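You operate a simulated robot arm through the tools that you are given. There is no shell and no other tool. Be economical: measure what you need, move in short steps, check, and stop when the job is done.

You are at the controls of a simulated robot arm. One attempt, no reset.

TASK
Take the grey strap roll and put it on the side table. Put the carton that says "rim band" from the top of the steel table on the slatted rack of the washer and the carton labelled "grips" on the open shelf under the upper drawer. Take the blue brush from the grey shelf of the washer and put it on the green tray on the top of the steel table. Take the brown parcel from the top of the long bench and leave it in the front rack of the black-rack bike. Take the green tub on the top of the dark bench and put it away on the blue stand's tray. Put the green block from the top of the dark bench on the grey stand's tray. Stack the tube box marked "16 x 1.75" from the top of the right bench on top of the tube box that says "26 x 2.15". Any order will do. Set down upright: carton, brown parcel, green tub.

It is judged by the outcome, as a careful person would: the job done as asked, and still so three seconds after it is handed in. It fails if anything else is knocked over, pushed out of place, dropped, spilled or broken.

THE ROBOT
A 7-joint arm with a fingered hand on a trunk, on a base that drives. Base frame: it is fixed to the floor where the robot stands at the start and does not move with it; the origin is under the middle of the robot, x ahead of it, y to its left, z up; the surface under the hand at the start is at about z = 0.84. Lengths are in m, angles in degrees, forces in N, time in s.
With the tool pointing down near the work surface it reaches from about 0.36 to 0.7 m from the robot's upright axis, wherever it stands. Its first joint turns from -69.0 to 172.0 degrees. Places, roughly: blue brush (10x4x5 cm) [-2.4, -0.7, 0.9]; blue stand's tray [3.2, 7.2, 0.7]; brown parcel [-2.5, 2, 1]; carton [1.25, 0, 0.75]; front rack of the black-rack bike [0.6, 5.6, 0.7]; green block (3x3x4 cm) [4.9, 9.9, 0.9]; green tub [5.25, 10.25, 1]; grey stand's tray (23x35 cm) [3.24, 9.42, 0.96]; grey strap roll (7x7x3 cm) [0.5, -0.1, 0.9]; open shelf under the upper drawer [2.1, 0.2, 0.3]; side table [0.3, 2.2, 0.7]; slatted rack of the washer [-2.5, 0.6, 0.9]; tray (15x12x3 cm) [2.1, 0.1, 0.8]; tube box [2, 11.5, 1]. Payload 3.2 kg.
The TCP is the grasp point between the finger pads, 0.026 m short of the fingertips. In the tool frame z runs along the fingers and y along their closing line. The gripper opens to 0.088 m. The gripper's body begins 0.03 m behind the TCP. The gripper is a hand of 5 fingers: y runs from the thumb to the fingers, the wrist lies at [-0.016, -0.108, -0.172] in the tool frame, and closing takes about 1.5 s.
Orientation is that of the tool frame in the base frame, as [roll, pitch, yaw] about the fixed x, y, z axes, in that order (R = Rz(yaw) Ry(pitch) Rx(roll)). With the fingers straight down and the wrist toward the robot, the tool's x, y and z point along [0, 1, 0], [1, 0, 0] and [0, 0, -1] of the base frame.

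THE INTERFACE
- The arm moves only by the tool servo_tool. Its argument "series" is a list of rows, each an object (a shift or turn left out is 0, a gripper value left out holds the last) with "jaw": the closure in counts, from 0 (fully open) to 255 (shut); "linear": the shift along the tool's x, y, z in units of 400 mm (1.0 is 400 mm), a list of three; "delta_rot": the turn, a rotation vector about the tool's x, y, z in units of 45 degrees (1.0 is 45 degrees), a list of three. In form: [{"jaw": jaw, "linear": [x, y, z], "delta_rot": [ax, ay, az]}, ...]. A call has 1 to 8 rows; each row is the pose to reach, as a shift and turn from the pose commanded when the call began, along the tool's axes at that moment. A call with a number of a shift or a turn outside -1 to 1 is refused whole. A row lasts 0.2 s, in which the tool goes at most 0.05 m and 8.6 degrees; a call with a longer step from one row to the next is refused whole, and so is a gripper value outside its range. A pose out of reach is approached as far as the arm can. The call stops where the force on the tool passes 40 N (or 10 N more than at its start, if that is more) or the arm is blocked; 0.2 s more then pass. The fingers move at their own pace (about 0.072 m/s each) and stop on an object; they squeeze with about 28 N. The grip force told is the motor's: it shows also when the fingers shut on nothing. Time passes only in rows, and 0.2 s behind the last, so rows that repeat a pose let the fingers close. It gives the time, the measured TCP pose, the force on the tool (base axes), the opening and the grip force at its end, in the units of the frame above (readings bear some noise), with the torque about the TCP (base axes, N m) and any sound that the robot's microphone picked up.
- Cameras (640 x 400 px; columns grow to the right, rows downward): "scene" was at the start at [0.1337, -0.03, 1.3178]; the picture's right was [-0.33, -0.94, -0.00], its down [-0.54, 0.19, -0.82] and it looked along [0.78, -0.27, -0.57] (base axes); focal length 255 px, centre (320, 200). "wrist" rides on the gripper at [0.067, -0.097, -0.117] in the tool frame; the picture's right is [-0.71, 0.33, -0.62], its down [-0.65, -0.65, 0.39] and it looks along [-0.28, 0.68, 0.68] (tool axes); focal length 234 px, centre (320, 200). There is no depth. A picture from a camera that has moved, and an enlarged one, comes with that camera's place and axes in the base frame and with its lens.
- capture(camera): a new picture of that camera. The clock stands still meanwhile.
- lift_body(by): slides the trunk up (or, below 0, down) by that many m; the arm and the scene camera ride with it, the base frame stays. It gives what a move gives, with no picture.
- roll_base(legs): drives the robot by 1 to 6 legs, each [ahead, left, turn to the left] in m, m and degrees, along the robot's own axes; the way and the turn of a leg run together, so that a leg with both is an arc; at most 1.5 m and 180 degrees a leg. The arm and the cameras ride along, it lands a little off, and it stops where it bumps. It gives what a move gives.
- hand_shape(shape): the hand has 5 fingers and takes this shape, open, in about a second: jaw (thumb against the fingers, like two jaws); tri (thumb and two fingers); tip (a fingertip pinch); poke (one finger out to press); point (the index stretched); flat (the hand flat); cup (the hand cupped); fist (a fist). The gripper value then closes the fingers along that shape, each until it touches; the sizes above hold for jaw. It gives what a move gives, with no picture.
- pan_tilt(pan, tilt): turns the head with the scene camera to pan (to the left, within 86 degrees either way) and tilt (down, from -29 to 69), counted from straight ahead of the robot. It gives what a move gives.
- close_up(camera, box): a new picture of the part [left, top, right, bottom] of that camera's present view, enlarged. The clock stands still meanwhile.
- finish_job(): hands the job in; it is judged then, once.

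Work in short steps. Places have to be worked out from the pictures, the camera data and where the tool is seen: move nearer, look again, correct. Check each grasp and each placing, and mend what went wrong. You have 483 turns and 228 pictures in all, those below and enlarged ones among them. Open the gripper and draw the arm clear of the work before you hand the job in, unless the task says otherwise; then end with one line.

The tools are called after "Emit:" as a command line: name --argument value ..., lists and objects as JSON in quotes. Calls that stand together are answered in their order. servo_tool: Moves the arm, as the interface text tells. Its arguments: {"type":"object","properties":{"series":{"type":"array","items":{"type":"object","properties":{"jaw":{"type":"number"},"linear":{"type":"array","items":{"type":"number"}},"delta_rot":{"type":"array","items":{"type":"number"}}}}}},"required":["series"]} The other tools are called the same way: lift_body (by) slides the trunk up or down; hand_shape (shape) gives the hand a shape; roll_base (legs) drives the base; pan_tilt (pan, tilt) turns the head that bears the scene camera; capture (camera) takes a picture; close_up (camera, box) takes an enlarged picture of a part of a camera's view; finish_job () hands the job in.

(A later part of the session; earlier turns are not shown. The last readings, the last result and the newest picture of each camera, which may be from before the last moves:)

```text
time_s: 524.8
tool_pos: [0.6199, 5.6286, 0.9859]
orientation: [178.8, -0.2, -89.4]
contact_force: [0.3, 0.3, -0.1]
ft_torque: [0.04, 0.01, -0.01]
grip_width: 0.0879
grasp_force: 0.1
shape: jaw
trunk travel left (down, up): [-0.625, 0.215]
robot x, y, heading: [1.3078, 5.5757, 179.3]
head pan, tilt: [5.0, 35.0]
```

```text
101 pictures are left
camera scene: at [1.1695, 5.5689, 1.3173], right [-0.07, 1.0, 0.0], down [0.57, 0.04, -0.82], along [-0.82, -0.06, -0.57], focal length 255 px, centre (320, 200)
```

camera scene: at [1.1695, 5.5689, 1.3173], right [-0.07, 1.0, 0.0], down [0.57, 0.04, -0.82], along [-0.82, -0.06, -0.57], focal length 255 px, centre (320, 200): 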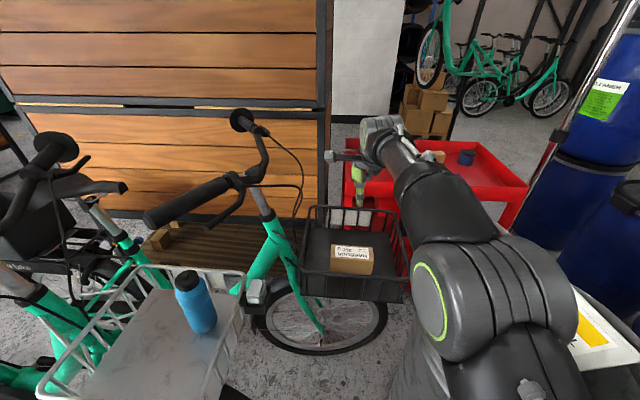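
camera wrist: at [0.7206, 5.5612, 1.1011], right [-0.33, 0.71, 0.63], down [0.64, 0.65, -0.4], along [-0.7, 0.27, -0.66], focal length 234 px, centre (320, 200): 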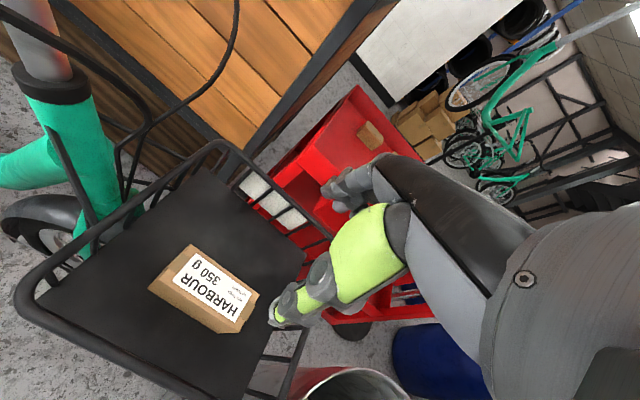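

Parcel sits upright in the black basket. Retracting the arm and backing out, then heading for the dark bench.

Emit:
servo_tool --series '[{"linear": [0, -0.1, -0.05], "delta_rot": [0.027, 0, 0]}, {"linear": [0, -0.2, -0.1], "delta_rot": [0.027, 0, 0]}, {"linear": [0, -0.3, -0.15], "delta_rot": [0.027, 0, 0]}, {"linear": [0, -0.4, -0.2], "delta_rot": [0.027, 0, 0]}, {"linear": [0, -0.5, -0.25], "delta_rot": [0.027, 0, 0]}, {"linear": [0, -0.6, -0.25], "delta_rot": [0.027, 0, 0]}]'

Emit:
roll_base --legs '[[-0.75, 0, 0], [0, -0.45, 0], [0, 0, -90]]'

Emit:
pan_tilt --pan -15 --tilt 10

Emit:
capture --camera "scene"

```text
time_s: 526.2
tool_pos: [0.8654, 5.6291, 1.0804]
orientation: [179.8, -0.4, -89.5]
contact_force: [0.2, 0.0, -0.3]
ft_torque: [0.01, -0.01, -0.01]
grip_width: 0.0875
grasp_force: 0.0
shape: jaw
trunk travel left (down, up): [-0.625, 0.215]
robot x, y, heading: [1.3085, 5.5721, 179.2]
head pan, tilt: [5.0, 35.0]
```

```text
time_s: 536.4
tool_pos: [2.1007, 6.457, 1.0795]
orientation: [180.0, -0.2, -178.1]
contact_force: [0.6, -0.2, -0.6]
ft_torque: [-0.04, 0.03, -0.01]
grip_width: 0.0877
grasp_force: 0.0
shape: jaw
trunk travel left (down, up): [-0.625, 0.215]
robot x, y, heading: [2.0603, 6.0111, 90.3]
head pan, tilt: [5.0, 35.0]
```

```text
time_s: 537.2
tool_pos: [2.1009, 6.4562, 1.0788]
orientation: [-180.0, -0.3, -178.1]
contact_force: [-0.1, -0.3, -0.7]
ft_torque: [-0.01, 0.0, -0.01]
grip_width: 0.0881
grasp_force: 0.2
shape: jaw
trunk travel left (down, up): [-0.625, 0.215]
robot x, y, heading: [2.0584, 6.0114, 90.3]
head pan, tilt: [-15.0, 10.0]
```

```text
100 pictures are left
camera scene: at [2.0817, 6.1525, 1.3573], right [0.97, -0.25, 0.0], down [-0.04, -0.17, -0.98], along [0.25, 0.95, -0.17], focal length 255 px, centre (320, 200)
```

scene: 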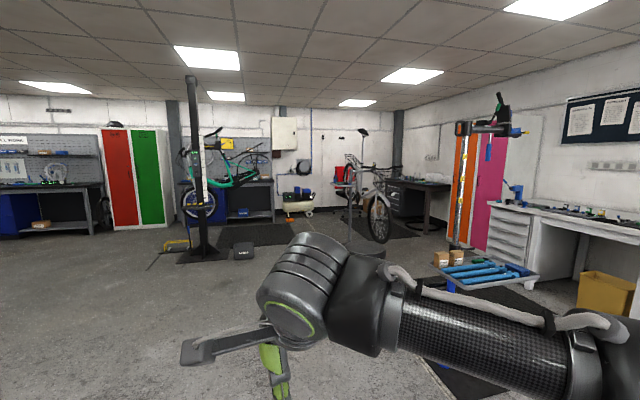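

Overview: blue stand at right-front (3.2, 7.2), grey stand with a bike further (3.3, 9.35), dark bench beyond. I drive to (2.4, 8.0) and look.

Emit:
roll_base --legs '[[1.5, 0, 0], [0.5, 0, 0]]'

Emit:
pan_tilt --pan -40 --tilt 12

Emit:
capture --camera "scene"

Emit:
pan_tilt --pan 0 --tilt 12

Emit:
capture --camera "scene"

```text
time_s: 547.3
tool_pos: [2.0928, 8.4671, 1.0786]
orientation: [180.0, -0.3, -178.5]
contact_force: [0.0, 0.7, -0.7]
ft_torque: [-0.04, 0.0, 0.0]
grip_width: 0.0878
grasp_force: 0.1
shape: jaw
trunk travel left (down, up): [-0.625, 0.215]
robot x, y, heading: [2.0466, 8.0258, 89.8]
head pan, tilt: [-15.0, 10.0]
```

```text
time_s: 548.1
tool_pos: [2.0943, 8.466, 1.0796]
orientation: [179.9, -0.3, -178.5]
contact_force: [-0.7, 0.6, -0.4]
ft_torque: [0.02, -0.03, -0.01]
grip_width: 0.0881
grasp_force: 0.2
shape: jaw
trunk travel left (down, up): [-0.625, 0.215]
robot x, y, heading: [2.0486, 8.0242, 90.1]
head pan, tilt: [-40.0, 12.0]
```

```text
99 pictures are left
camera scene: at [2.1082, 8.1446, 1.3542], right [0.77, -0.64, 0.0], down [-0.13, -0.16, -0.98], along [0.63, 0.75, -0.21], focal length 255 px, centre (320, 200)
```

scene: 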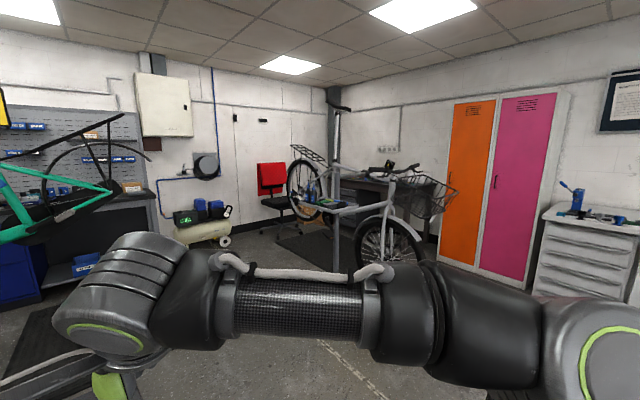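

```text
time_s: 549.2
tool_pos: [2.0933, 8.4669, 1.0786]
orientation: [-180.0, -0.2, -178.5]
contact_force: [0.1, 0.2, 0.3]
ft_torque: [0.02, 0.04, -0.02]
grip_width: 0.0877
grasp_force: 0.0
shape: jaw
trunk travel left (down, up): [-0.625, 0.215]
robot x, y, heading: [2.046, 8.023, 89.9]
head pan, tilt: [0.0, 12.0]
```

```text
98 pictures are left
camera scene: at [2.0485, 8.1662, 1.3542], right [1.0, 0.0, 0.0], down [0.0, -0.21, -0.98], along [0.0, 0.98, -0.21], focal length 255 px, centre (320, 200)
```

scene: 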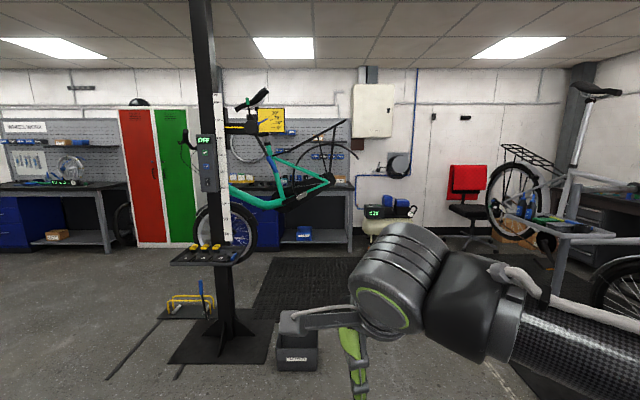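

Moving east to x≈4.2 and looking toward the dark bench.

Emit:
roll_base --legs '[[0, -1.45, 0], [0, -0.75, 0]]'

Emit:
pan_tilt --pan 5 --tilt 20

Emit:
capture --camera "scene"

```text
time_s: 552.4
tool_pos: [2.5431, 8.4638, 1.0801]
orientation: [179.9, -0.3, -177.3]
contact_force: [0.2, 0.1, -0.2]
ft_torque: [0.01, 0.01, 0.04]
grip_width: 0.088
grasp_force: 0.0
shape: jaw
trunk travel left (down, up): [-0.625, 0.215]
robot x, y, heading: [2.5034, 8.0192, 91.3]
head pan, tilt: [0.0, 12.0]
stopped in leg 1: the robot was blocked; the commanded pose is now the measured one
```

```text
time_s: 553.1
tool_pos: [2.5394, 8.4643, 1.0789]
orientation: [179.9, -0.4, -177.4]
contact_force: [-1.0, 0.7, -0.4]
ft_torque: [-0.01, 0.01, 0.01]
grip_width: 0.0878
grasp_force: 0.2
shape: jaw
trunk travel left (down, up): [-0.625, 0.215]
robot x, y, heading: [2.5035, 8.0177, 91.4]
head pan, tilt: [5.0, 20.0]
```

```text
97 pictures are left
camera scene: at [2.4923, 8.1625, 1.3412], right [0.99, 0.11, 0.0], down [0.04, -0.34, -0.94], along [-0.1, 0.93, -0.34], focal length 255 px, centre (320, 200)
```

scene: 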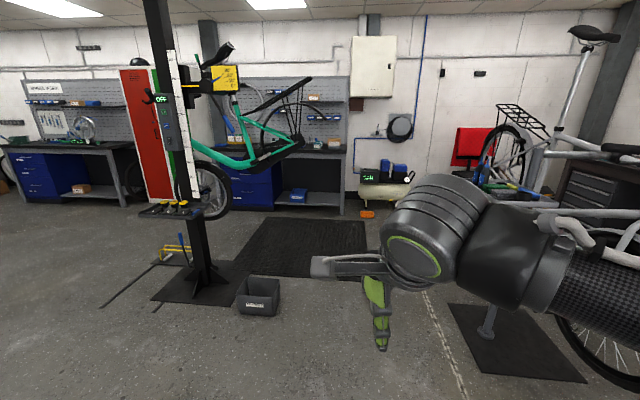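

The base bumped something. I look to the right to see what.

Emit:
pan_tilt --pan -60 --tilt 30

Emit:
capture --camera "scene"

Emit:
pan_tilt --pan -86 --tilt 45

Emit:
capture --camera "scene"

```text
time_s: 554.5
tool_pos: [2.5401, 8.4631, 1.0802]
orientation: [179.9, -0.2, -177.4]
contact_force: [0.3, -0.2, -0.4]
ft_torque: [0.01, 0.03, -0.02]
grip_width: 0.0878
grasp_force: 0.0
shape: jaw
trunk travel left (down, up): [-0.625, 0.215]
robot x, y, heading: [2.5041, 8.0199, 91.7]
head pan, tilt: [-60.0, 30.0]
```

```text
96 pictures are left
camera scene: at [2.5801, 8.1171, 1.3251], right [0.52, -0.85, 0.0], down [-0.43, -0.26, -0.87], along [0.74, 0.45, -0.5], focal length 255 px, centre (320, 200)
```

scene: 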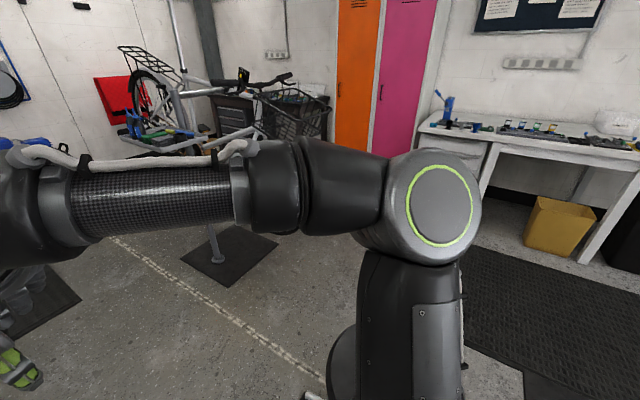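

```text
time_s: 555.4
tool_pos: [2.54, 8.4641, 1.0795]
orientation: [179.9, -0.3, -177.4]
contact_force: [0.2, 0.3, -0.1]
ft_torque: [-0.02, 0.02, -0.02]
grip_width: 0.0879
grasp_force: 0.0
shape: jaw
trunk travel left (down, up): [-0.625, 0.215]
robot x, y, heading: [2.5055, 8.02, 91.3]
head pan, tilt: [-85.9, 45.0]
```

```text
95 pictures are left
camera scene: at [2.5839, 8.0777, 1.3025], right [0.1, -1.0, 0.0], down [-0.7, -0.07, -0.71], along [0.7, 0.07, -0.71], focal length 255 px, centre (320, 200)
```

scene: 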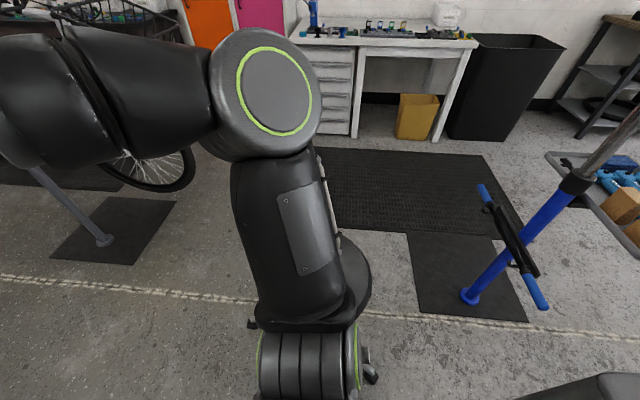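

It appears I touched a rolling stool (about (3.0, 8.2)) hidden behind the arm. I back off to the left and check on it.

Emit:
roll_base --legs '[[0, 0.3, 0], [-0.6, 0, -1.5]]'

Emit:
pan_tilt --pan -50 --tilt 35

Emit:
capture --camera "scene"

```text
time_s: 560.4
tool_pos: [2.2524, 7.8548, 1.0798]
orientation: [180.0, -0.3, -179.2]
contact_force: [-0.5, 0.6, 0.4]
ft_torque: [0.03, -0.02, -0.01]
grip_width: 0.0879
grasp_force: 0.0
shape: jaw
trunk travel left (down, up): [-0.625, 0.215]
robot x, y, heading: [2.201, 7.4136, 89.4]
head pan, tilt: [-85.9, 45.0]
```

```text
time_s: 561.5
tool_pos: [2.2525, 7.8562, 1.0801]
orientation: [179.8, -0.3, -179.3]
contact_force: [0.1, 0.2, -0.1]
ft_torque: [0.03, 0.03, 0.0]
grip_width: 0.0879
grasp_force: 0.0
shape: jaw
trunk travel left (down, up): [-0.625, 0.215]
robot x, y, heading: [2.2025, 7.4145, 89.5]
head pan, tilt: [-50.0, 35.0]
```

```text
94 pictures are left
camera scene: at [2.2714, 7.5187, 1.3173], right [0.64, -0.77, 0.0], down [-0.44, -0.37, -0.82], along [0.63, 0.52, -0.57], focal length 255 px, centre (320, 200)
```

scene: 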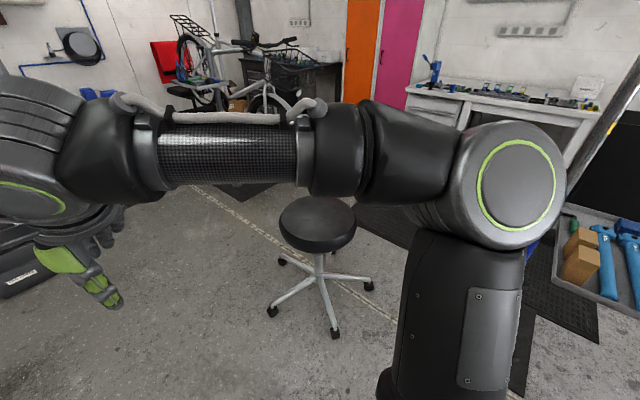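

The stool stands at about (2.95, 8.07), upright. I go around the south of the blue stand instead.

Emit:
roll_base --legs '[[-1.35, 0, 0], [0, -1.45, 0], [0, -0.5, 0], [1.3, 0, 0]]'

Emit:
pan_tilt --pan 20 --tilt 25

Emit:
capture --camera "scene"

Emit:
pan_tilt --pan 75 --tilt 35

Emit:
capture --camera "scene"

```text
time_s: 583.8
tool_pos: [4.2048, 7.767, 1.0792]
orientation: [179.9, -0.3, -178.0]
contact_force: [0.8, 0.0, -0.1]
ft_torque: [-0.03, 0.01, 0.01]
grip_width: 0.0881
grasp_force: 0.1
shape: jaw
trunk travel left (down, up): [-0.625, 0.215]
robot x, y, heading: [4.1639, 7.3198, 90.7]
head pan, tilt: [-50.0, 35.0]
```

```text
time_s: 585.2
tool_pos: [4.2051, 7.7671, 1.0793]
orientation: [179.9, -0.3, -178.1]
contact_force: [0.2, -0.5, 0.4]
ft_torque: [0.01, -0.01, -0.04]
grip_width: 0.0882
grasp_force: 0.1
shape: jaw
trunk travel left (down, up): [-0.625, 0.215]
robot x, y, heading: [4.1611, 7.3221, 90.7]
head pan, tilt: [20.0, 25.0]
```

```text
93 pictures are left
camera scene: at [4.1303, 7.4588, 1.333], right [0.94, 0.35, 0.0], down [0.15, -0.4, -0.91], along [-0.32, 0.85, -0.42], focal length 255 px, centre (320, 200)
```

scene: 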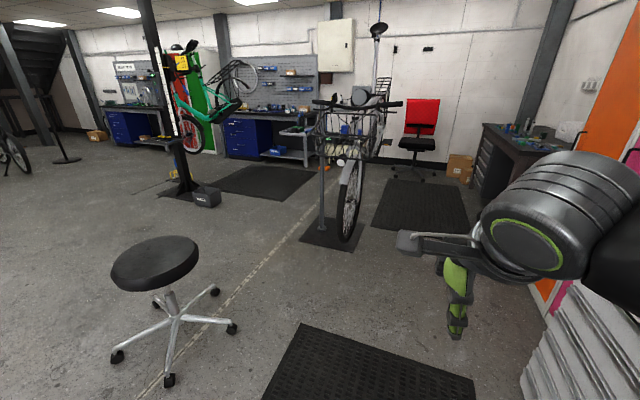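

```text
time_s: 586.4
tool_pos: [4.2044, 7.7671, 1.079]
orientation: [179.9, -0.3, -178.1]
contact_force: [-0.2, 0.0, 0.9]
ft_torque: [0.03, 0.05, 0.03]
grip_width: 0.0877
grasp_force: 0.0
shape: jaw
trunk travel left (down, up): [-0.625, 0.215]
robot x, y, heading: [4.1689, 7.3224, 90.8]
head pan, tilt: [75.0, 35.0]
```

```text
92 pictures are left
camera scene: at [4.0775, 7.3944, 1.3173], right [0.25, 0.97, 0.0], down [0.56, -0.14, -0.82], along [-0.79, 0.2, -0.57], focal length 255 px, centre (320, 200)
```

scene: 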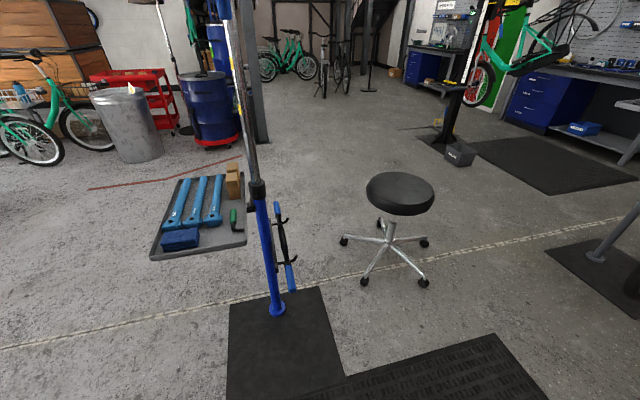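

The blue stand's tray (with blue tools) is visible now. I go north a bit to see the dark bench and the gap between the bike and the lockers.

Emit:
close_up --camera "scene" --box '[140, 150, 300, 280]'

Emit:
roll_base --legs '[[0.9, 0, -0.7]]'

Emit:
pan_tilt --pan 10 --tilt 20

Emit:
capture --camera "scene"

Emit:
pan_tilt --pan -35 --tilt 20

Emit:
capture --camera "scene"

```text
3.08 times, centred on (220, 215) of scene
camera zoom: at [4.0775, 7.3944, 1.3173], right [0.25, 0.97, 0.0], down [0.56, -0.14, -0.82], along [-0.79, 0.2, -0.57], focal length 785 px, centre (628, 154)
```

zoom: 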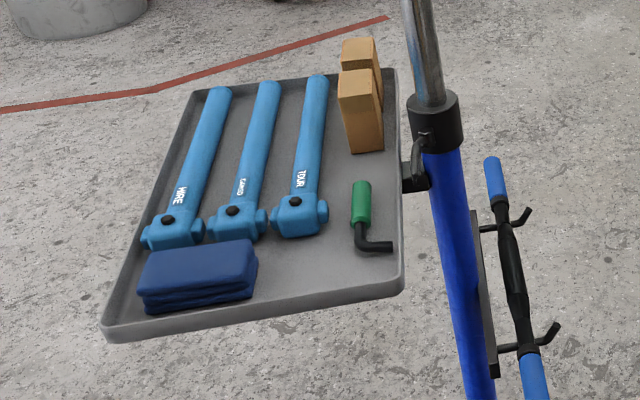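

```text
time_s: 591.1
tool_pos: [4.1949, 8.6654, 1.0789]
orientation: [179.9, -0.3, -178.2]
contact_force: [0.0, -0.3, 0.0]
ft_torque: [0.03, -0.01, 0.02]
grip_width: 0.0879
grasp_force: 0.1
shape: jaw
trunk travel left (down, up): [-0.625, 0.215]
robot x, y, heading: [4.1541, 8.2227, 90.4]
head pan, tilt: [75.0, 35.0]
```

```text
time_s: 592.5
tool_pos: [4.1959, 8.6653, 1.079]
orientation: [179.8, -0.2, -178.2]
contact_force: [-0.8, 0.2, 0.2]
ft_torque: [0.0, -0.01, 0.0]
grip_width: 0.0878
grasp_force: 0.1
shape: jaw
trunk travel left (down, up): [-0.625, 0.215]
robot x, y, heading: [4.1511, 8.2199, 90.6]
head pan, tilt: [10.0, 20.0]
```

```text
90 pictures are left
camera scene: at [4.1352, 8.3626, 1.3411], right [0.98, 0.18, 0.0], down [0.06, -0.34, -0.94], along [-0.17, 0.92, -0.34], focal length 255 px, centre (320, 200)
```

scene: 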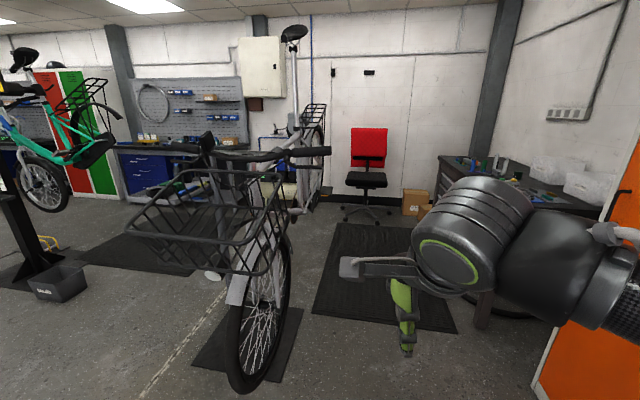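

```text
time_s: 593.6
tool_pos: [4.1948, 8.6661, 1.0798]
orientation: [179.9, -0.3, -178.3]
contact_force: [-0.4, -0.6, -0.4]
ft_torque: [0.0, 0.0, 0.0]
grip_width: 0.0881
grasp_force: 0.1
shape: jaw
trunk travel left (down, up): [-0.625, 0.215]
robot x, y, heading: [4.1523, 8.225, 90.6]
head pan, tilt: [-35.0, 20.0]
```

```text
89 pictures are left
camera scene: at [4.2049, 8.348, 1.3411], right [0.83, -0.56, 0.0], down [-0.19, -0.28, -0.94], along [0.53, 0.78, -0.34], focal length 255 px, centre (320, 200)
```

scene: 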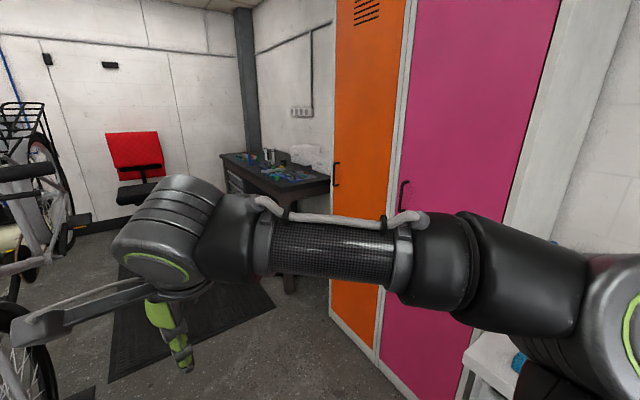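

The gap between the bike's handlebar (x≈4.0) and the lockers (x≈5.03) fits at x≈4.42. I raise the hand and go through to the dark bench (front edge x≈4.82, y 9.6–11).

Emit:
servo_tool --series '[{"linear": [0.04, 0, -0.1]}, {"linear": [0.08, 0, -0.2]}, {"linear": [0.12, 0, -0.3]}]'

Emit:
roll_base --legs '[[0, -0.27, -0.6], [1.4, 0, 0]]'

Emit:
pan_tilt --pan -60 --tilt 30

Emit:
capture --camera "scene"

```text
time_s: 594.4
tool_pos: [4.1465, 8.6639, 1.2014]
orientation: [-179.9, -0.1, -178.1]
contact_force: [0.0, -0.1, 0.6]
ft_torque: [0.0, -0.02, -0.03]
grip_width: 0.0877
grasp_force: 0.0
shape: jaw
trunk travel left (down, up): [-0.625, 0.215]
robot x, y, heading: [4.1529, 8.2199, 90.7]
head pan, tilt: [-35.0, 20.0]
```

```text
time_s: 603.1
tool_pos: [4.4196, 10.1086, 1.2009]
orientation: [179.9, -0.4, -178.7]
contact_force: [0.1, -0.2, 0.3]
ft_torque: [0.0, 0.0, 0.02]
grip_width: 0.0881
grasp_force: 0.0
shape: jaw
trunk travel left (down, up): [-0.625, 0.215]
robot x, y, heading: [4.4163, 9.6622, 90.3]
head pan, tilt: [-35.0, 20.0]
```

```text
time_s: 604.0
tool_pos: [4.4187, 10.1086, 1.2009]
orientation: [179.9, -0.3, -178.6]
contact_force: [0.5, -0.2, -0.5]
ft_torque: [-0.02, 0.05, 0.0]
grip_width: 0.0881
grasp_force: 0.1
shape: jaw
trunk travel left (down, up): [-0.625, 0.215]
robot x, y, heading: [4.4184, 9.6678, 90.4]
head pan, tilt: [-60.0, 30.0]
```

```text
88 pictures are left
camera scene: at [4.4979, 9.7616, 1.3251], right [0.5, -0.86, 0.0], down [-0.43, -0.25, -0.87], along [0.75, 0.44, -0.5], focal length 255 px, centre (320, 200)
```

scene: 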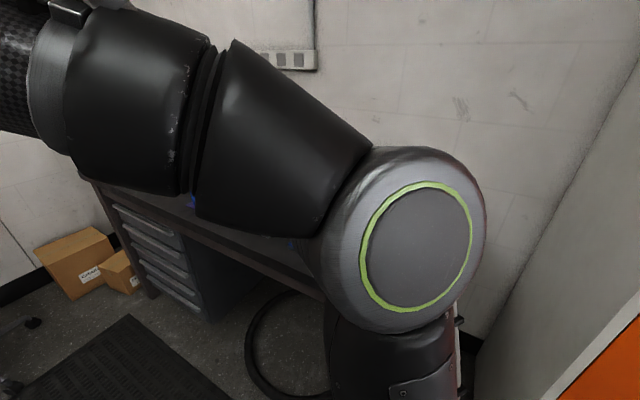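

Emit:
roll_base --legs '[[0.42, 0.1, 0], [0, 0, -90]]'

Emit:
pan_tilt --pan 20 --tilt 35

Emit:
capture --camera "scene"

Emit:
capture --camera "wrist"

```text
time_s: 610.5
tool_pos: [4.7587, 10.0922, 1.2007]
orientation: [179.9, -0.4, 91.3]
contact_force: [-0.3, 0.4, 0.5]
ft_torque: [-0.01, 0.01, 0.01]
grip_width: 0.0878
grasp_force: 0.1
shape: jaw
trunk travel left (down, up): [-0.625, 0.215]
robot x, y, heading: [4.3174, 10.0916, -0.0]
head pan, tilt: [-60.0, 30.0]
```

```text
time_s: 612.0
tool_pos: [4.7595, 10.0913, 1.2014]
orientation: [179.9, -0.4, 91.3]
contact_force: [0.0, -0.2, -1.0]
ft_torque: [-0.03, 0.0, -0.03]
grip_width: 0.0878
grasp_force: 0.0
shape: jaw
trunk travel left (down, up): [-0.625, 0.215]
robot x, y, heading: [4.3183, 10.089, -0.1]
head pan, tilt: [20.0, 35.0]
```

```text
87 pictures are left
camera scene: at [4.4503, 10.1219, 1.3173], right [0.34, -0.94, 0.0], down [-0.54, -0.2, -0.82], along [0.77, 0.28, -0.57], focal length 255 px, centre (320, 200)
```

scene: 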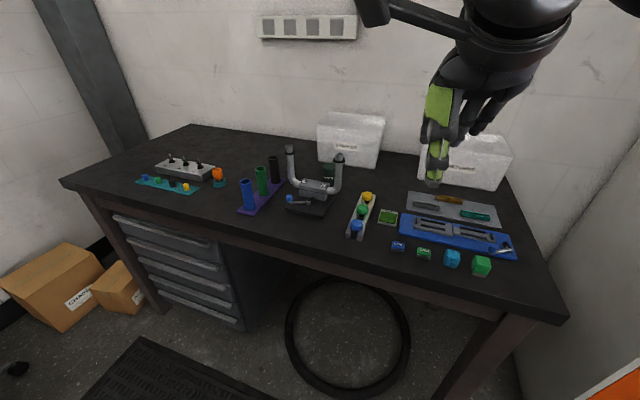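

```text
86 pictures are left
camera wrist: at [4.6606, 10.1551, 1.3187], right [0.35, -0.7, 0.62], down [-0.64, -0.66, -0.39], along [0.69, -0.26, -0.68], focal length 234 px, centre (320, 200)
```

wrist: 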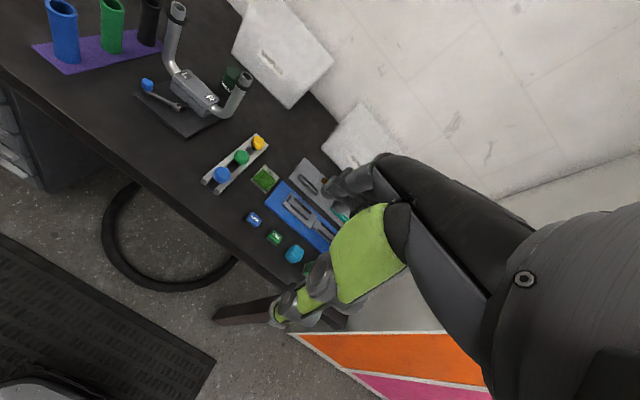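

Zooming in to identify the green block and green tub.

Emit:
close_up --camera "scene" --box '[230, 110, 420, 230]'

Emit:
close_up --camera "scene" --box '[340, 180, 530, 300]'

```text
3.33 times, centred on (325, 170) of scene
camera zoom: at [4.4503, 10.1219, 1.3173], right [0.34, -0.94, 0.0], down [-0.54, -0.2, -0.82], along [0.77, 0.28, -0.57], focal length 850 px, centre (303, 300)
```

zoom: 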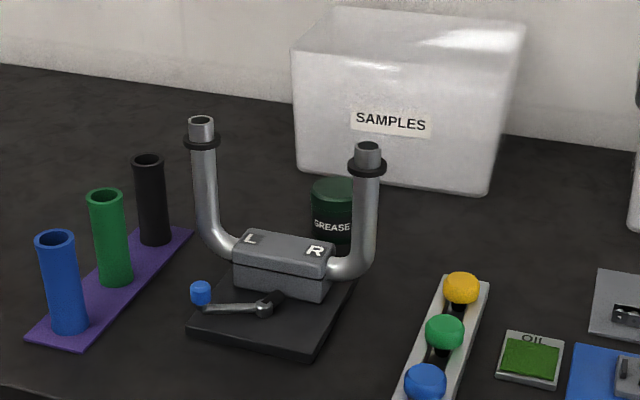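

```text
3.33 times, centred on (435, 240) of scene
camera zoom: at [4.4503, 10.1219, 1.3173], right [0.34, -0.94, 0.0], down [-0.54, -0.2, -0.82], along [0.77, 0.28, -0.57], focal length 850 px, centre (-63, 67)
```

zoom: 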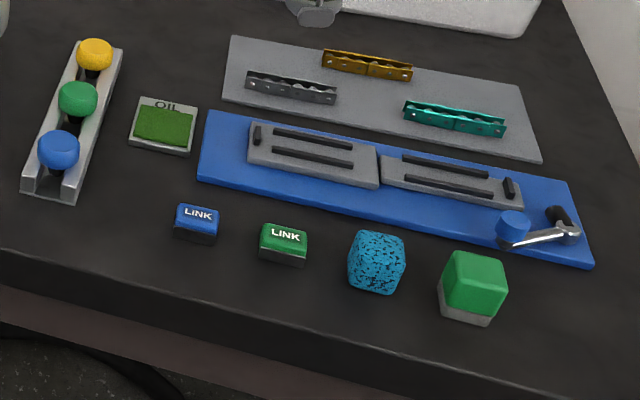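

The block is the green cube (grey base) at about (4.932, 9.917); the tub is the "GREASE" tub behind the vise. I check the hand's finger layout first.

Emit:
close_up --camera "scene" --box '[350, 0, 590, 200]'

```text
2.00 times, centred on (470, 100) of scene
camera zoom: at [4.4503, 10.1219, 1.3173], right [0.34, -0.94, 0.0], down [-0.54, -0.2, -0.82], along [0.77, 0.28, -0.57], focal length 510 px, centre (20, 400)
```

zoom: 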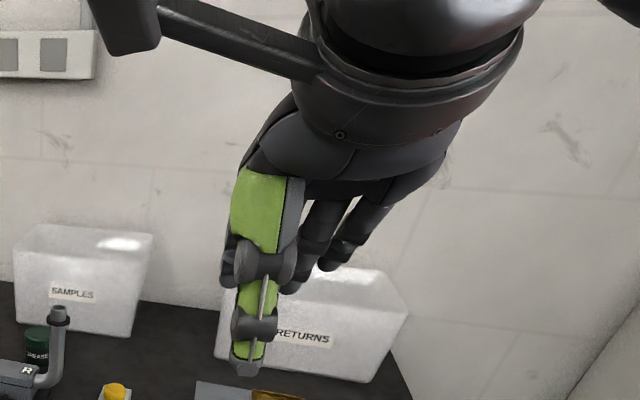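

Extra fingers sit on the -y side, which is free there. I move above the block with the jaw set to ~5 cm.

Emit:
servo_tool --series '[{"jaw": 110, "linear": [-0.085, 0.08, 0]}, {"linear": [-0.17, 0.16, 0]}, {"linear": [-0.255, 0.24, 0]}, {"linear": [-0.34, 0.32, 0.02]}, {"linear": [-0.42, 0.4, 0.06]}, {"linear": [-0.445, 0.421, 0.16]}, {"linear": [-0.445, 0.421, 0.28]}, {"linear": [-0.445, 0.421, 0.4]}]'

Emit:
servo_tool --series '[{"linear": [0, 0, 0.1]}, {"linear": [0, 0, 0.2]}]'

Emit:
capture --camera "wrist"

Emit:
close_up --camera "scene" --box '[360, 130, 560, 300]'

```text
time_s: 613.8
tool_pos: [4.9345, 9.9165, 1.0391]
orientation: [179.9, -0.3, 91.2]
contact_force: [-0.6, -0.4, -0.1]
ft_torque: [-0.02, 0.03, 0.02]
grip_width: 0.0504
grasp_force: 0.1
shape: jaw
trunk travel left (down, up): [-0.625, 0.215]
robot x, y, heading: [4.3179, 10.092, 0.0]
head pan, tilt: [20.0, 35.0]
```

```text
time_s: 614.4
tool_pos: [4.9321, 9.9166, 0.9603]
orientation: [179.9, -0.3, 91.3]
contact_force: [-0.1, -0.6, 0.0]
ft_torque: [0.01, -0.03, 0.01]
grip_width: 0.0505
grasp_force: 0.0
shape: jaw
trunk travel left (down, up): [-0.625, 0.215]
robot x, y, heading: [4.317, 10.088, 0.1]
head pan, tilt: [20.0, 35.0]
```

```text
82 pictures are left
camera wrist: at [4.8331, 9.9804, 1.0777], right [0.35, -0.7, 0.62], down [-0.64, -0.66, -0.39], along [0.69, -0.26, -0.68], focal length 234 px, centre (320, 200)
```

wrist: 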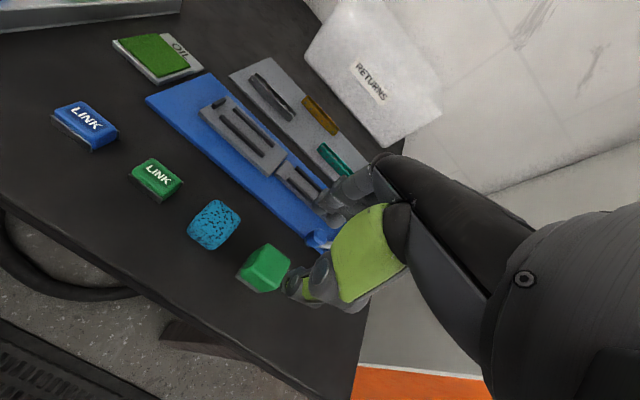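

```text
2.35 times, centred on (460, 215) of scene
camera zoom: at [4.4507, 10.1219, 1.3173], right [0.34, -0.94, 0.0], down [-0.54, -0.2, -0.82], along [0.77, 0.28, -0.57], focal length 600 px, centre (-9, 165)
```

zoom: 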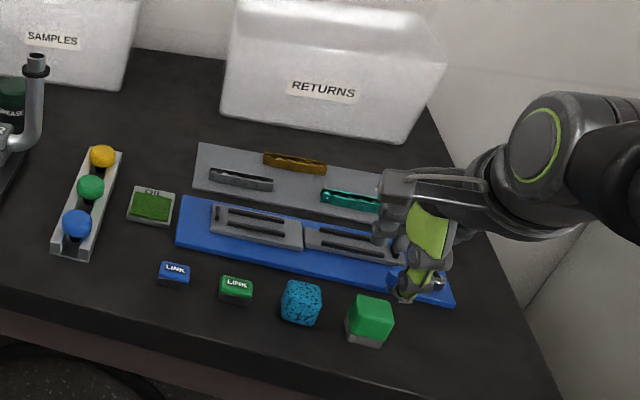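

Block at (4.923, 9.921) — small correction, then descend and grip.

Emit:
servo_tool --series '[{"linear": [0.01, -0.02, 0.06]}, {"linear": [0.01, -0.02, 0.12]}, {"linear": [0.01, -0.02, 0.17]}, {"linear": [0.01, -0.02, 0.195]}, {"linear": [0.01, -0.02, 0.195]}]'

Emit:
capture --camera "wrist"

```text
time_s: 615.6
tool_pos: [4.9224, 9.9239, 0.8867]
orientation: [179.5, -0.2, 91.3]
contact_force: [-11.0, 1.1, 13.7]
ft_torque: [-0.32, -0.47, -0.29]
grip_width: 0.0502
grasp_force: 0.1
shape: jaw
trunk travel left (down, up): [-0.625, 0.215]
robot x, y, heading: [4.3164, 10.0919, 0.1]
head pan, tilt: [20.0, 35.0]
```

```text
80 pictures are left
camera wrist: at [4.822, 9.9868, 1.0046], right [0.34, -0.7, 0.62], down [-0.64, -0.66, -0.4], along [0.69, -0.26, -0.67], focal length 234 px, centre (320, 200)
```

wrist: 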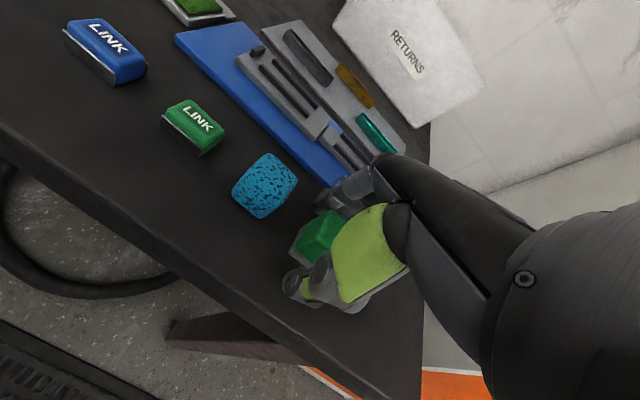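

Light contact (a finger on the blue plate). I raise slightly and close.

Emit:
servo_tool --series '[{"linear": [0, 0, -0.02]}, {"linear": [0, 0, -0.02], "jaw": 255}, {"linear": [0, 0, -0.02]}, {"linear": [0, 0, -0.02]}, {"linear": [0, 0, -0.02]}]'

Emit:
capture --camera "wrist"

```text
time_s: 616.8
tool_pos: [4.9262, 9.9217, 0.8913]
orientation: [179.9, -0.4, 91.3]
contact_force: [-1.0, 0.0, 0.0]
ft_torque: [-0.03, 0.02, 0.01]
grip_width: 0.0247
grasp_force: 28.3
shape: jaw
trunk travel left (down, up): [-0.625, 0.215]
robot x, y, heading: [4.3195, 10.0922, 0.2]
head pan, tilt: [20.0, 35.0]
```

```text
79 pictures are left
camera wrist: at [4.8264, 9.986, 1.0091], right [0.35, -0.7, 0.62], down [-0.64, -0.66, -0.39], along [0.69, -0.26, -0.68], focal length 234 px, centre (320, 200)
```

wrist: 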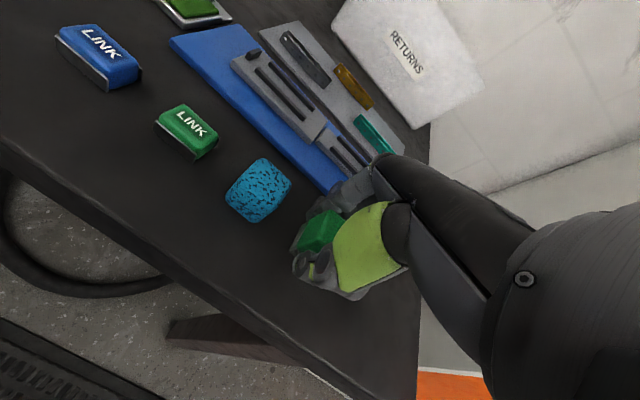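

Gripped. Lifting and checking.

Emit:
servo_tool --series '[{"linear": [0, 0, -0.06]}, {"linear": [0, 0, -0.15]}, {"linear": [0, 0, -0.27]}, {"linear": [0, 0, -0.39]}, {"linear": [0, -0.1, -0.48]}, {"linear": [0.1, -0.15, -0.55]}, {"linear": [0.2, -0.2, -0.6]}, {"linear": [0.3, -0.25, -0.62]}]'

Emit:
capture --camera "wrist"

Emit:
capture --camera "scene"

```text
refused: row 5 steps farther than a row can; nothing moved
```

```text
78 pictures are left
camera wrist: at [4.8264, 9.986, 1.0091], right [0.35, -0.7, 0.62], down [-0.64, -0.66, -0.39], along [0.69, -0.26, -0.68], focal length 234 px, centre (320, 200)
```

wrist: 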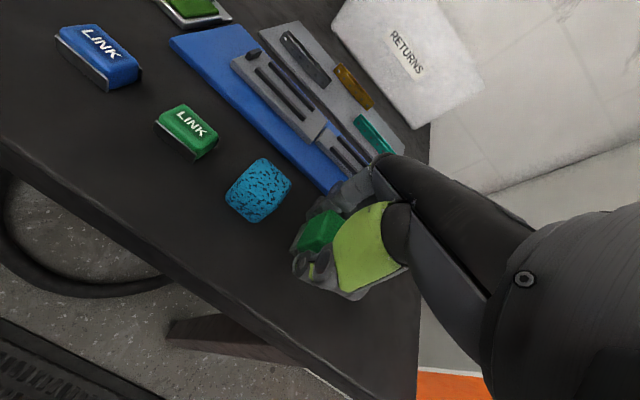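

```text
77 pictures are left
camera scene: at [4.4505, 10.1219, 1.3173], right [0.34, -0.94, 0.0], down [-0.54, -0.2, -0.82], along [0.77, 0.28, -0.57], focal length 255 px, centre (320, 200)
```

scene: 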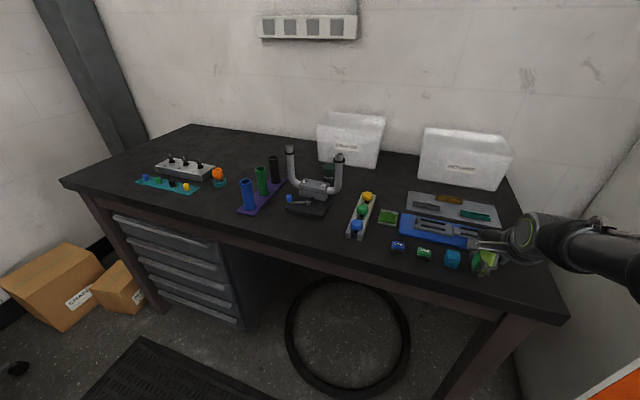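

Emit:
servo_tool --series '[{"linear": [0, 0, -0.06]}, {"linear": [0, 0, -0.15]}, {"linear": [0, 0, -0.27]}, {"linear": [0, 0, -0.39]}, {"linear": [0.03, -0.06, -0.48]}, {"linear": [0.1, -0.11, -0.54]}, {"linear": [0.19, -0.16, -0.58]}, {"linear": [0.27, -0.22, -0.6]}]'

Emit:
capture --camera "scene"

```text
time_s: 618.6
tool_pos: [4.8343, 10.0284, 1.1324]
orientation: [179.8, -0.3, 91.2]
contact_force: [-0.3, 0.3, 0.0]
ft_torque: [-0.01, 0.01, 0.01]
grip_width: 0.0248
grasp_force: 28.0
shape: jaw
trunk travel left (down, up): [-0.625, 0.215]
robot x, y, heading: [4.3169, 10.0903, -0.2]
head pan, tilt: [20.0, 35.0]
```

```text
76 pictures are left
camera scene: at [4.4496, 10.1223, 1.3173], right [0.34, -0.94, 0.0], down [-0.54, -0.2, -0.82], along [0.77, 0.28, -0.57], focal length 255 px, centre (320, 200)
```

scene: 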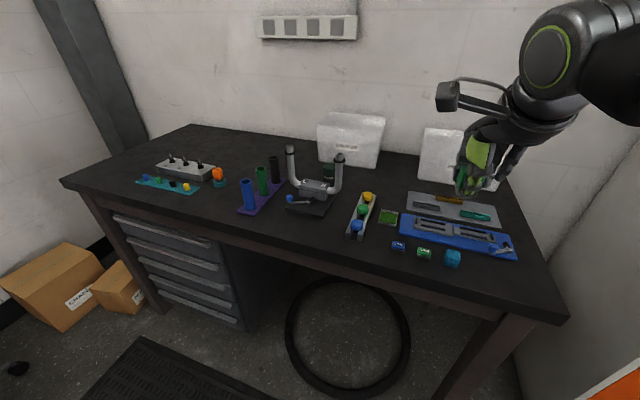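

Only the block was taken. Its tray is on the west side of the bike on the grey stand, so I go back around via the south to reach it from the west.

Emit:
roll_base --legs '[[0, 0, 90], [0, -0.1, 0], [-1.4, 0, 0], [-0.5, 0, 0], [0, 0.3, 0], [-1.0, 0, 0]]'

Emit:
roll_base --legs '[[-1.1, 0, 0], [0, 1.45, 0], [0, 0.5, 0], [1.4, 0, 0], [0.8, 0, 0]]'

Emit:
pan_tilt --pan -20 --tilt 20

Emit:
capture --camera "scene"

```text
time_s: 639.2
tool_pos: [4.1366, 7.6861, 1.1317]
orientation: [179.8, -0.3, -178.8]
contact_force: [-0.3, 0.4, -0.2]
ft_torque: [0.02, -0.01, -0.01]
grip_width: 0.0248
grasp_force: 28.2
shape: jaw
trunk travel left (down, up): [-0.625, 0.215]
robot x, y, heading: [4.0718, 7.1695, 90.2]
head pan, tilt: [20.0, 35.0]
```

```text
time_s: 664.9
tool_pos: [2.2384, 8.8536, 1.131]
orientation: [-180.0, -0.3, 179.1]
contact_force: [-1.0, -0.3, 0.0]
ft_torque: [0.0, 0.0, 0.02]
grip_width: 0.0248
grasp_force: 28.1
shape: jaw
trunk travel left (down, up): [-0.625, 0.215]
robot x, y, heading: [2.1536, 8.3384, 88.1]
head pan, tilt: [20.0, 35.0]
```

```text
time_s: 665.9
tool_pos: [2.239, 8.8538, 1.1315]
orientation: [179.9, -0.3, 179.2]
contact_force: [-0.6, 0.4, -0.1]
ft_torque: [0.02, -0.02, 0.03]
grip_width: 0.0247
grasp_force: 28.1
shape: jaw
trunk travel left (down, up): [-0.625, 0.215]
robot x, y, heading: [2.1543, 8.3372, 87.6]
head pan, tilt: [-20.0, 20.0]
```

```text
75 pictures are left
camera scene: at [2.1922, 8.4747, 1.3411], right [0.93, -0.38, 0.0], down [-0.13, -0.32, -0.94], along [0.35, 0.87, -0.34], focal length 255 px, centre (320, 200)
```

scene: 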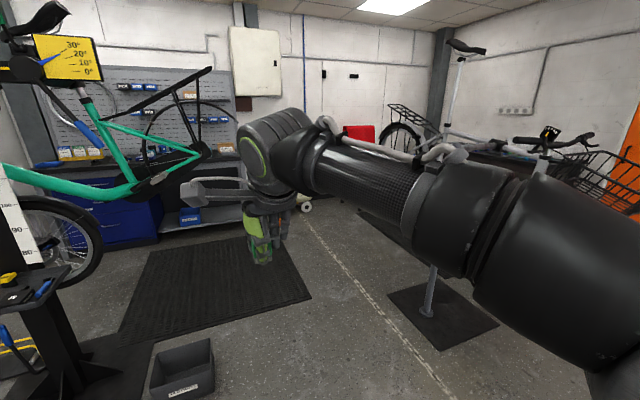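

Tray hidden by the arm. I go forward past the box, turn east and approach the tray.

Emit:
roll_base --legs '[[0.75, 0, 0], [0, 0, -87.6], [0.25, 0, 0]]'

Emit:
pan_tilt --pan 25 --tilt 30

Emit:
capture --camera "scene"

```text
time_s: 675.2
tool_pos: [2.9427, 9.0199, 1.1324]
orientation: [179.9, -0.3, 91.0]
contact_force: [-0.4, 0.5, 0.5]
ft_torque: [-0.01, 0.05, 0.01]
grip_width: 0.0246
grasp_force: 28.2
shape: jaw
trunk travel left (down, up): [-0.625, 0.215]
robot x, y, heading: [2.4243, 9.0843, -0.3]
head pan, tilt: [-20.0, 20.0]
```

```text
time_s: 676.3
tool_pos: [2.9416, 9.019, 1.1309]
orientation: [179.9, -0.2, 91.1]
contact_force: [0.7, 0.2, -0.1]
ft_torque: [0.0, -0.02, 0.04]
grip_width: 0.0247
grasp_force: 28.1
shape: jaw
trunk travel left (down, up): [-0.625, 0.215]
robot x, y, heading: [2.4223, 9.0837, -0.4]
head pan, tilt: [25.0, 30.0]
```

```text
74 pictures are left
camera scene: at [2.5572, 9.1224, 1.3251], right [0.42, -0.91, 0.0], down [-0.45, -0.21, -0.87], along [0.79, 0.36, -0.5], focal length 255 px, centre (320, 200)
```

scene: 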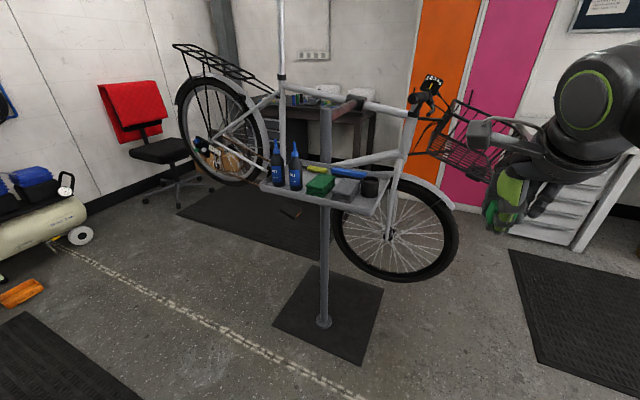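

Zooming on the grey stand's tray.

Emit:
close_up --camera "scene" --box '[240, 80, 440, 230]'

```text
2.67 times, centred on (340, 155) of scene
camera zoom: at [2.5572, 9.1224, 1.3251], right [0.42, -0.91, 0.0], down [-0.45, -0.21, -0.87], along [0.79, 0.36, -0.5], focal length 680 px, centre (267, 320)
```

zoom: 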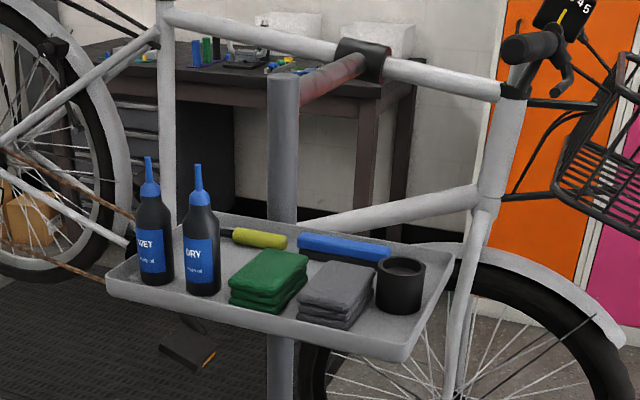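

Tray: x 3.15–3.39, y 9.24–9.60, floor ≈0.94. Bottles reach z≈1.09, so I raise the hand, then drive nearer and look down with the wrist camera.

Emit:
servo_tool --series '[{"linear": [0, 0, -0.1]}, {"linear": [0, -0.03, -0.2]}, {"linear": [0, -0.1, -0.24]}]'

Emit:
roll_base --legs '[[0.22, 0.0, 0.4], [0, 0.33, 0]]'

Emit:
capture --camera "wrist"

Emit:
capture --camera "scene"

```text
time_s: 677.1
tool_pos: [2.9003, 9.0173, 1.2269]
orientation: [179.9, -0.3, 91.1]
contact_force: [-0.4, 0.1, -0.2]
ft_torque: [-0.01, -0.02, 0.01]
grip_width: 0.0245
grasp_force: 28.0
shape: jaw
trunk travel left (down, up): [-0.625, 0.215]
robot x, y, heading: [2.4294, 9.0842, -0.1]
head pan, tilt: [25.0, 30.0]
```

```text
time_s: 680.6
tool_pos: [3.1168, 9.353, 1.2266]
orientation: [179.9, -0.3, 91.8]
contact_force: [0.0, -0.2, -0.7]
ft_torque: [-0.01, -0.02, -0.02]
grip_width: 0.0248
grasp_force: 27.8
shape: jaw
trunk travel left (down, up): [-0.625, 0.215]
robot x, y, heading: [2.6409, 9.4117, 0.5]
head pan, tilt: [25.0, 30.0]
```

```text
72 pictures are left
camera wrist: at [3.0175, 9.416, 1.3436], right [0.35, -0.7, 0.62], down [-0.63, -0.67, -0.39], along [0.69, -0.25, -0.68], focal length 234 px, centre (320, 200)
```

wrist: 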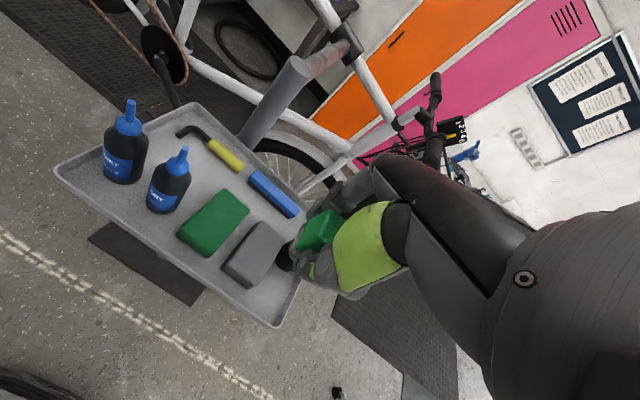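

```text
71 pictures are left
camera scene: at [2.7715, 9.4526, 1.325], right [0.43, -0.9, 0.0], down [-0.45, -0.22, -0.87], along [0.78, 0.37, -0.5], focal length 255 px, centre (320, 200)
```

scene: 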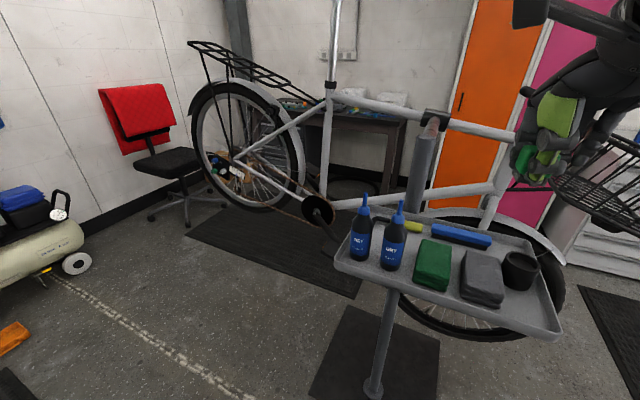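

Free spot on the tray is around (3.264, 9.465), between the cloths/bottles and the tools. To keep the wrist away from the bottles I rotate the hand 58° (wrist over the low cloths), then move above the spot.

Emit:
servo_tool --series '[{"delta_rot": [0, 0, -0.17]}, {"delta_rot": [0, 0, -0.34]}, {"delta_rot": [0, 0, -0.51]}, {"delta_rot": [0, 0, -0.68]}, {"delta_rot": [0, 0, -0.85]}, {"delta_rot": [0, 0, -1.0]}]'

Emit:
servo_tool --series '[{"delta_rot": [0, 0, -0.15]}, {"delta_rot": [0, 0, -0.29]}]'

```text
time_s: 682.0
tool_pos: [3.1191, 9.3533, 1.2253]
orientation: [179.8, -0.1, 137.0]
contact_force: [0.7, -0.3, 0.2]
ft_torque: [-0.01, 0.03, -0.01]
grip_width: 0.0243
grasp_force: 28.4
shape: jaw
trunk travel left (down, up): [-0.625, 0.215]
robot x, y, heading: [2.6415, 9.4103, 0.4]
head pan, tilt: [25.0, 30.0]
```

```text
time_s: 682.6
tool_pos: [3.1178, 9.3537, 1.2251]
orientation: [179.7, -0.2, 150.1]
contact_force: [-0.2, -0.5, -0.9]
ft_torque: [0.02, 0.0, 0.0]
grip_width: 0.0246
grasp_force: 27.8
shape: jaw
trunk travel left (down, up): [-0.625, 0.215]
robot x, y, heading: [2.6372, 9.4139, 0.5]
head pan, tilt: [25.0, 30.0]
```

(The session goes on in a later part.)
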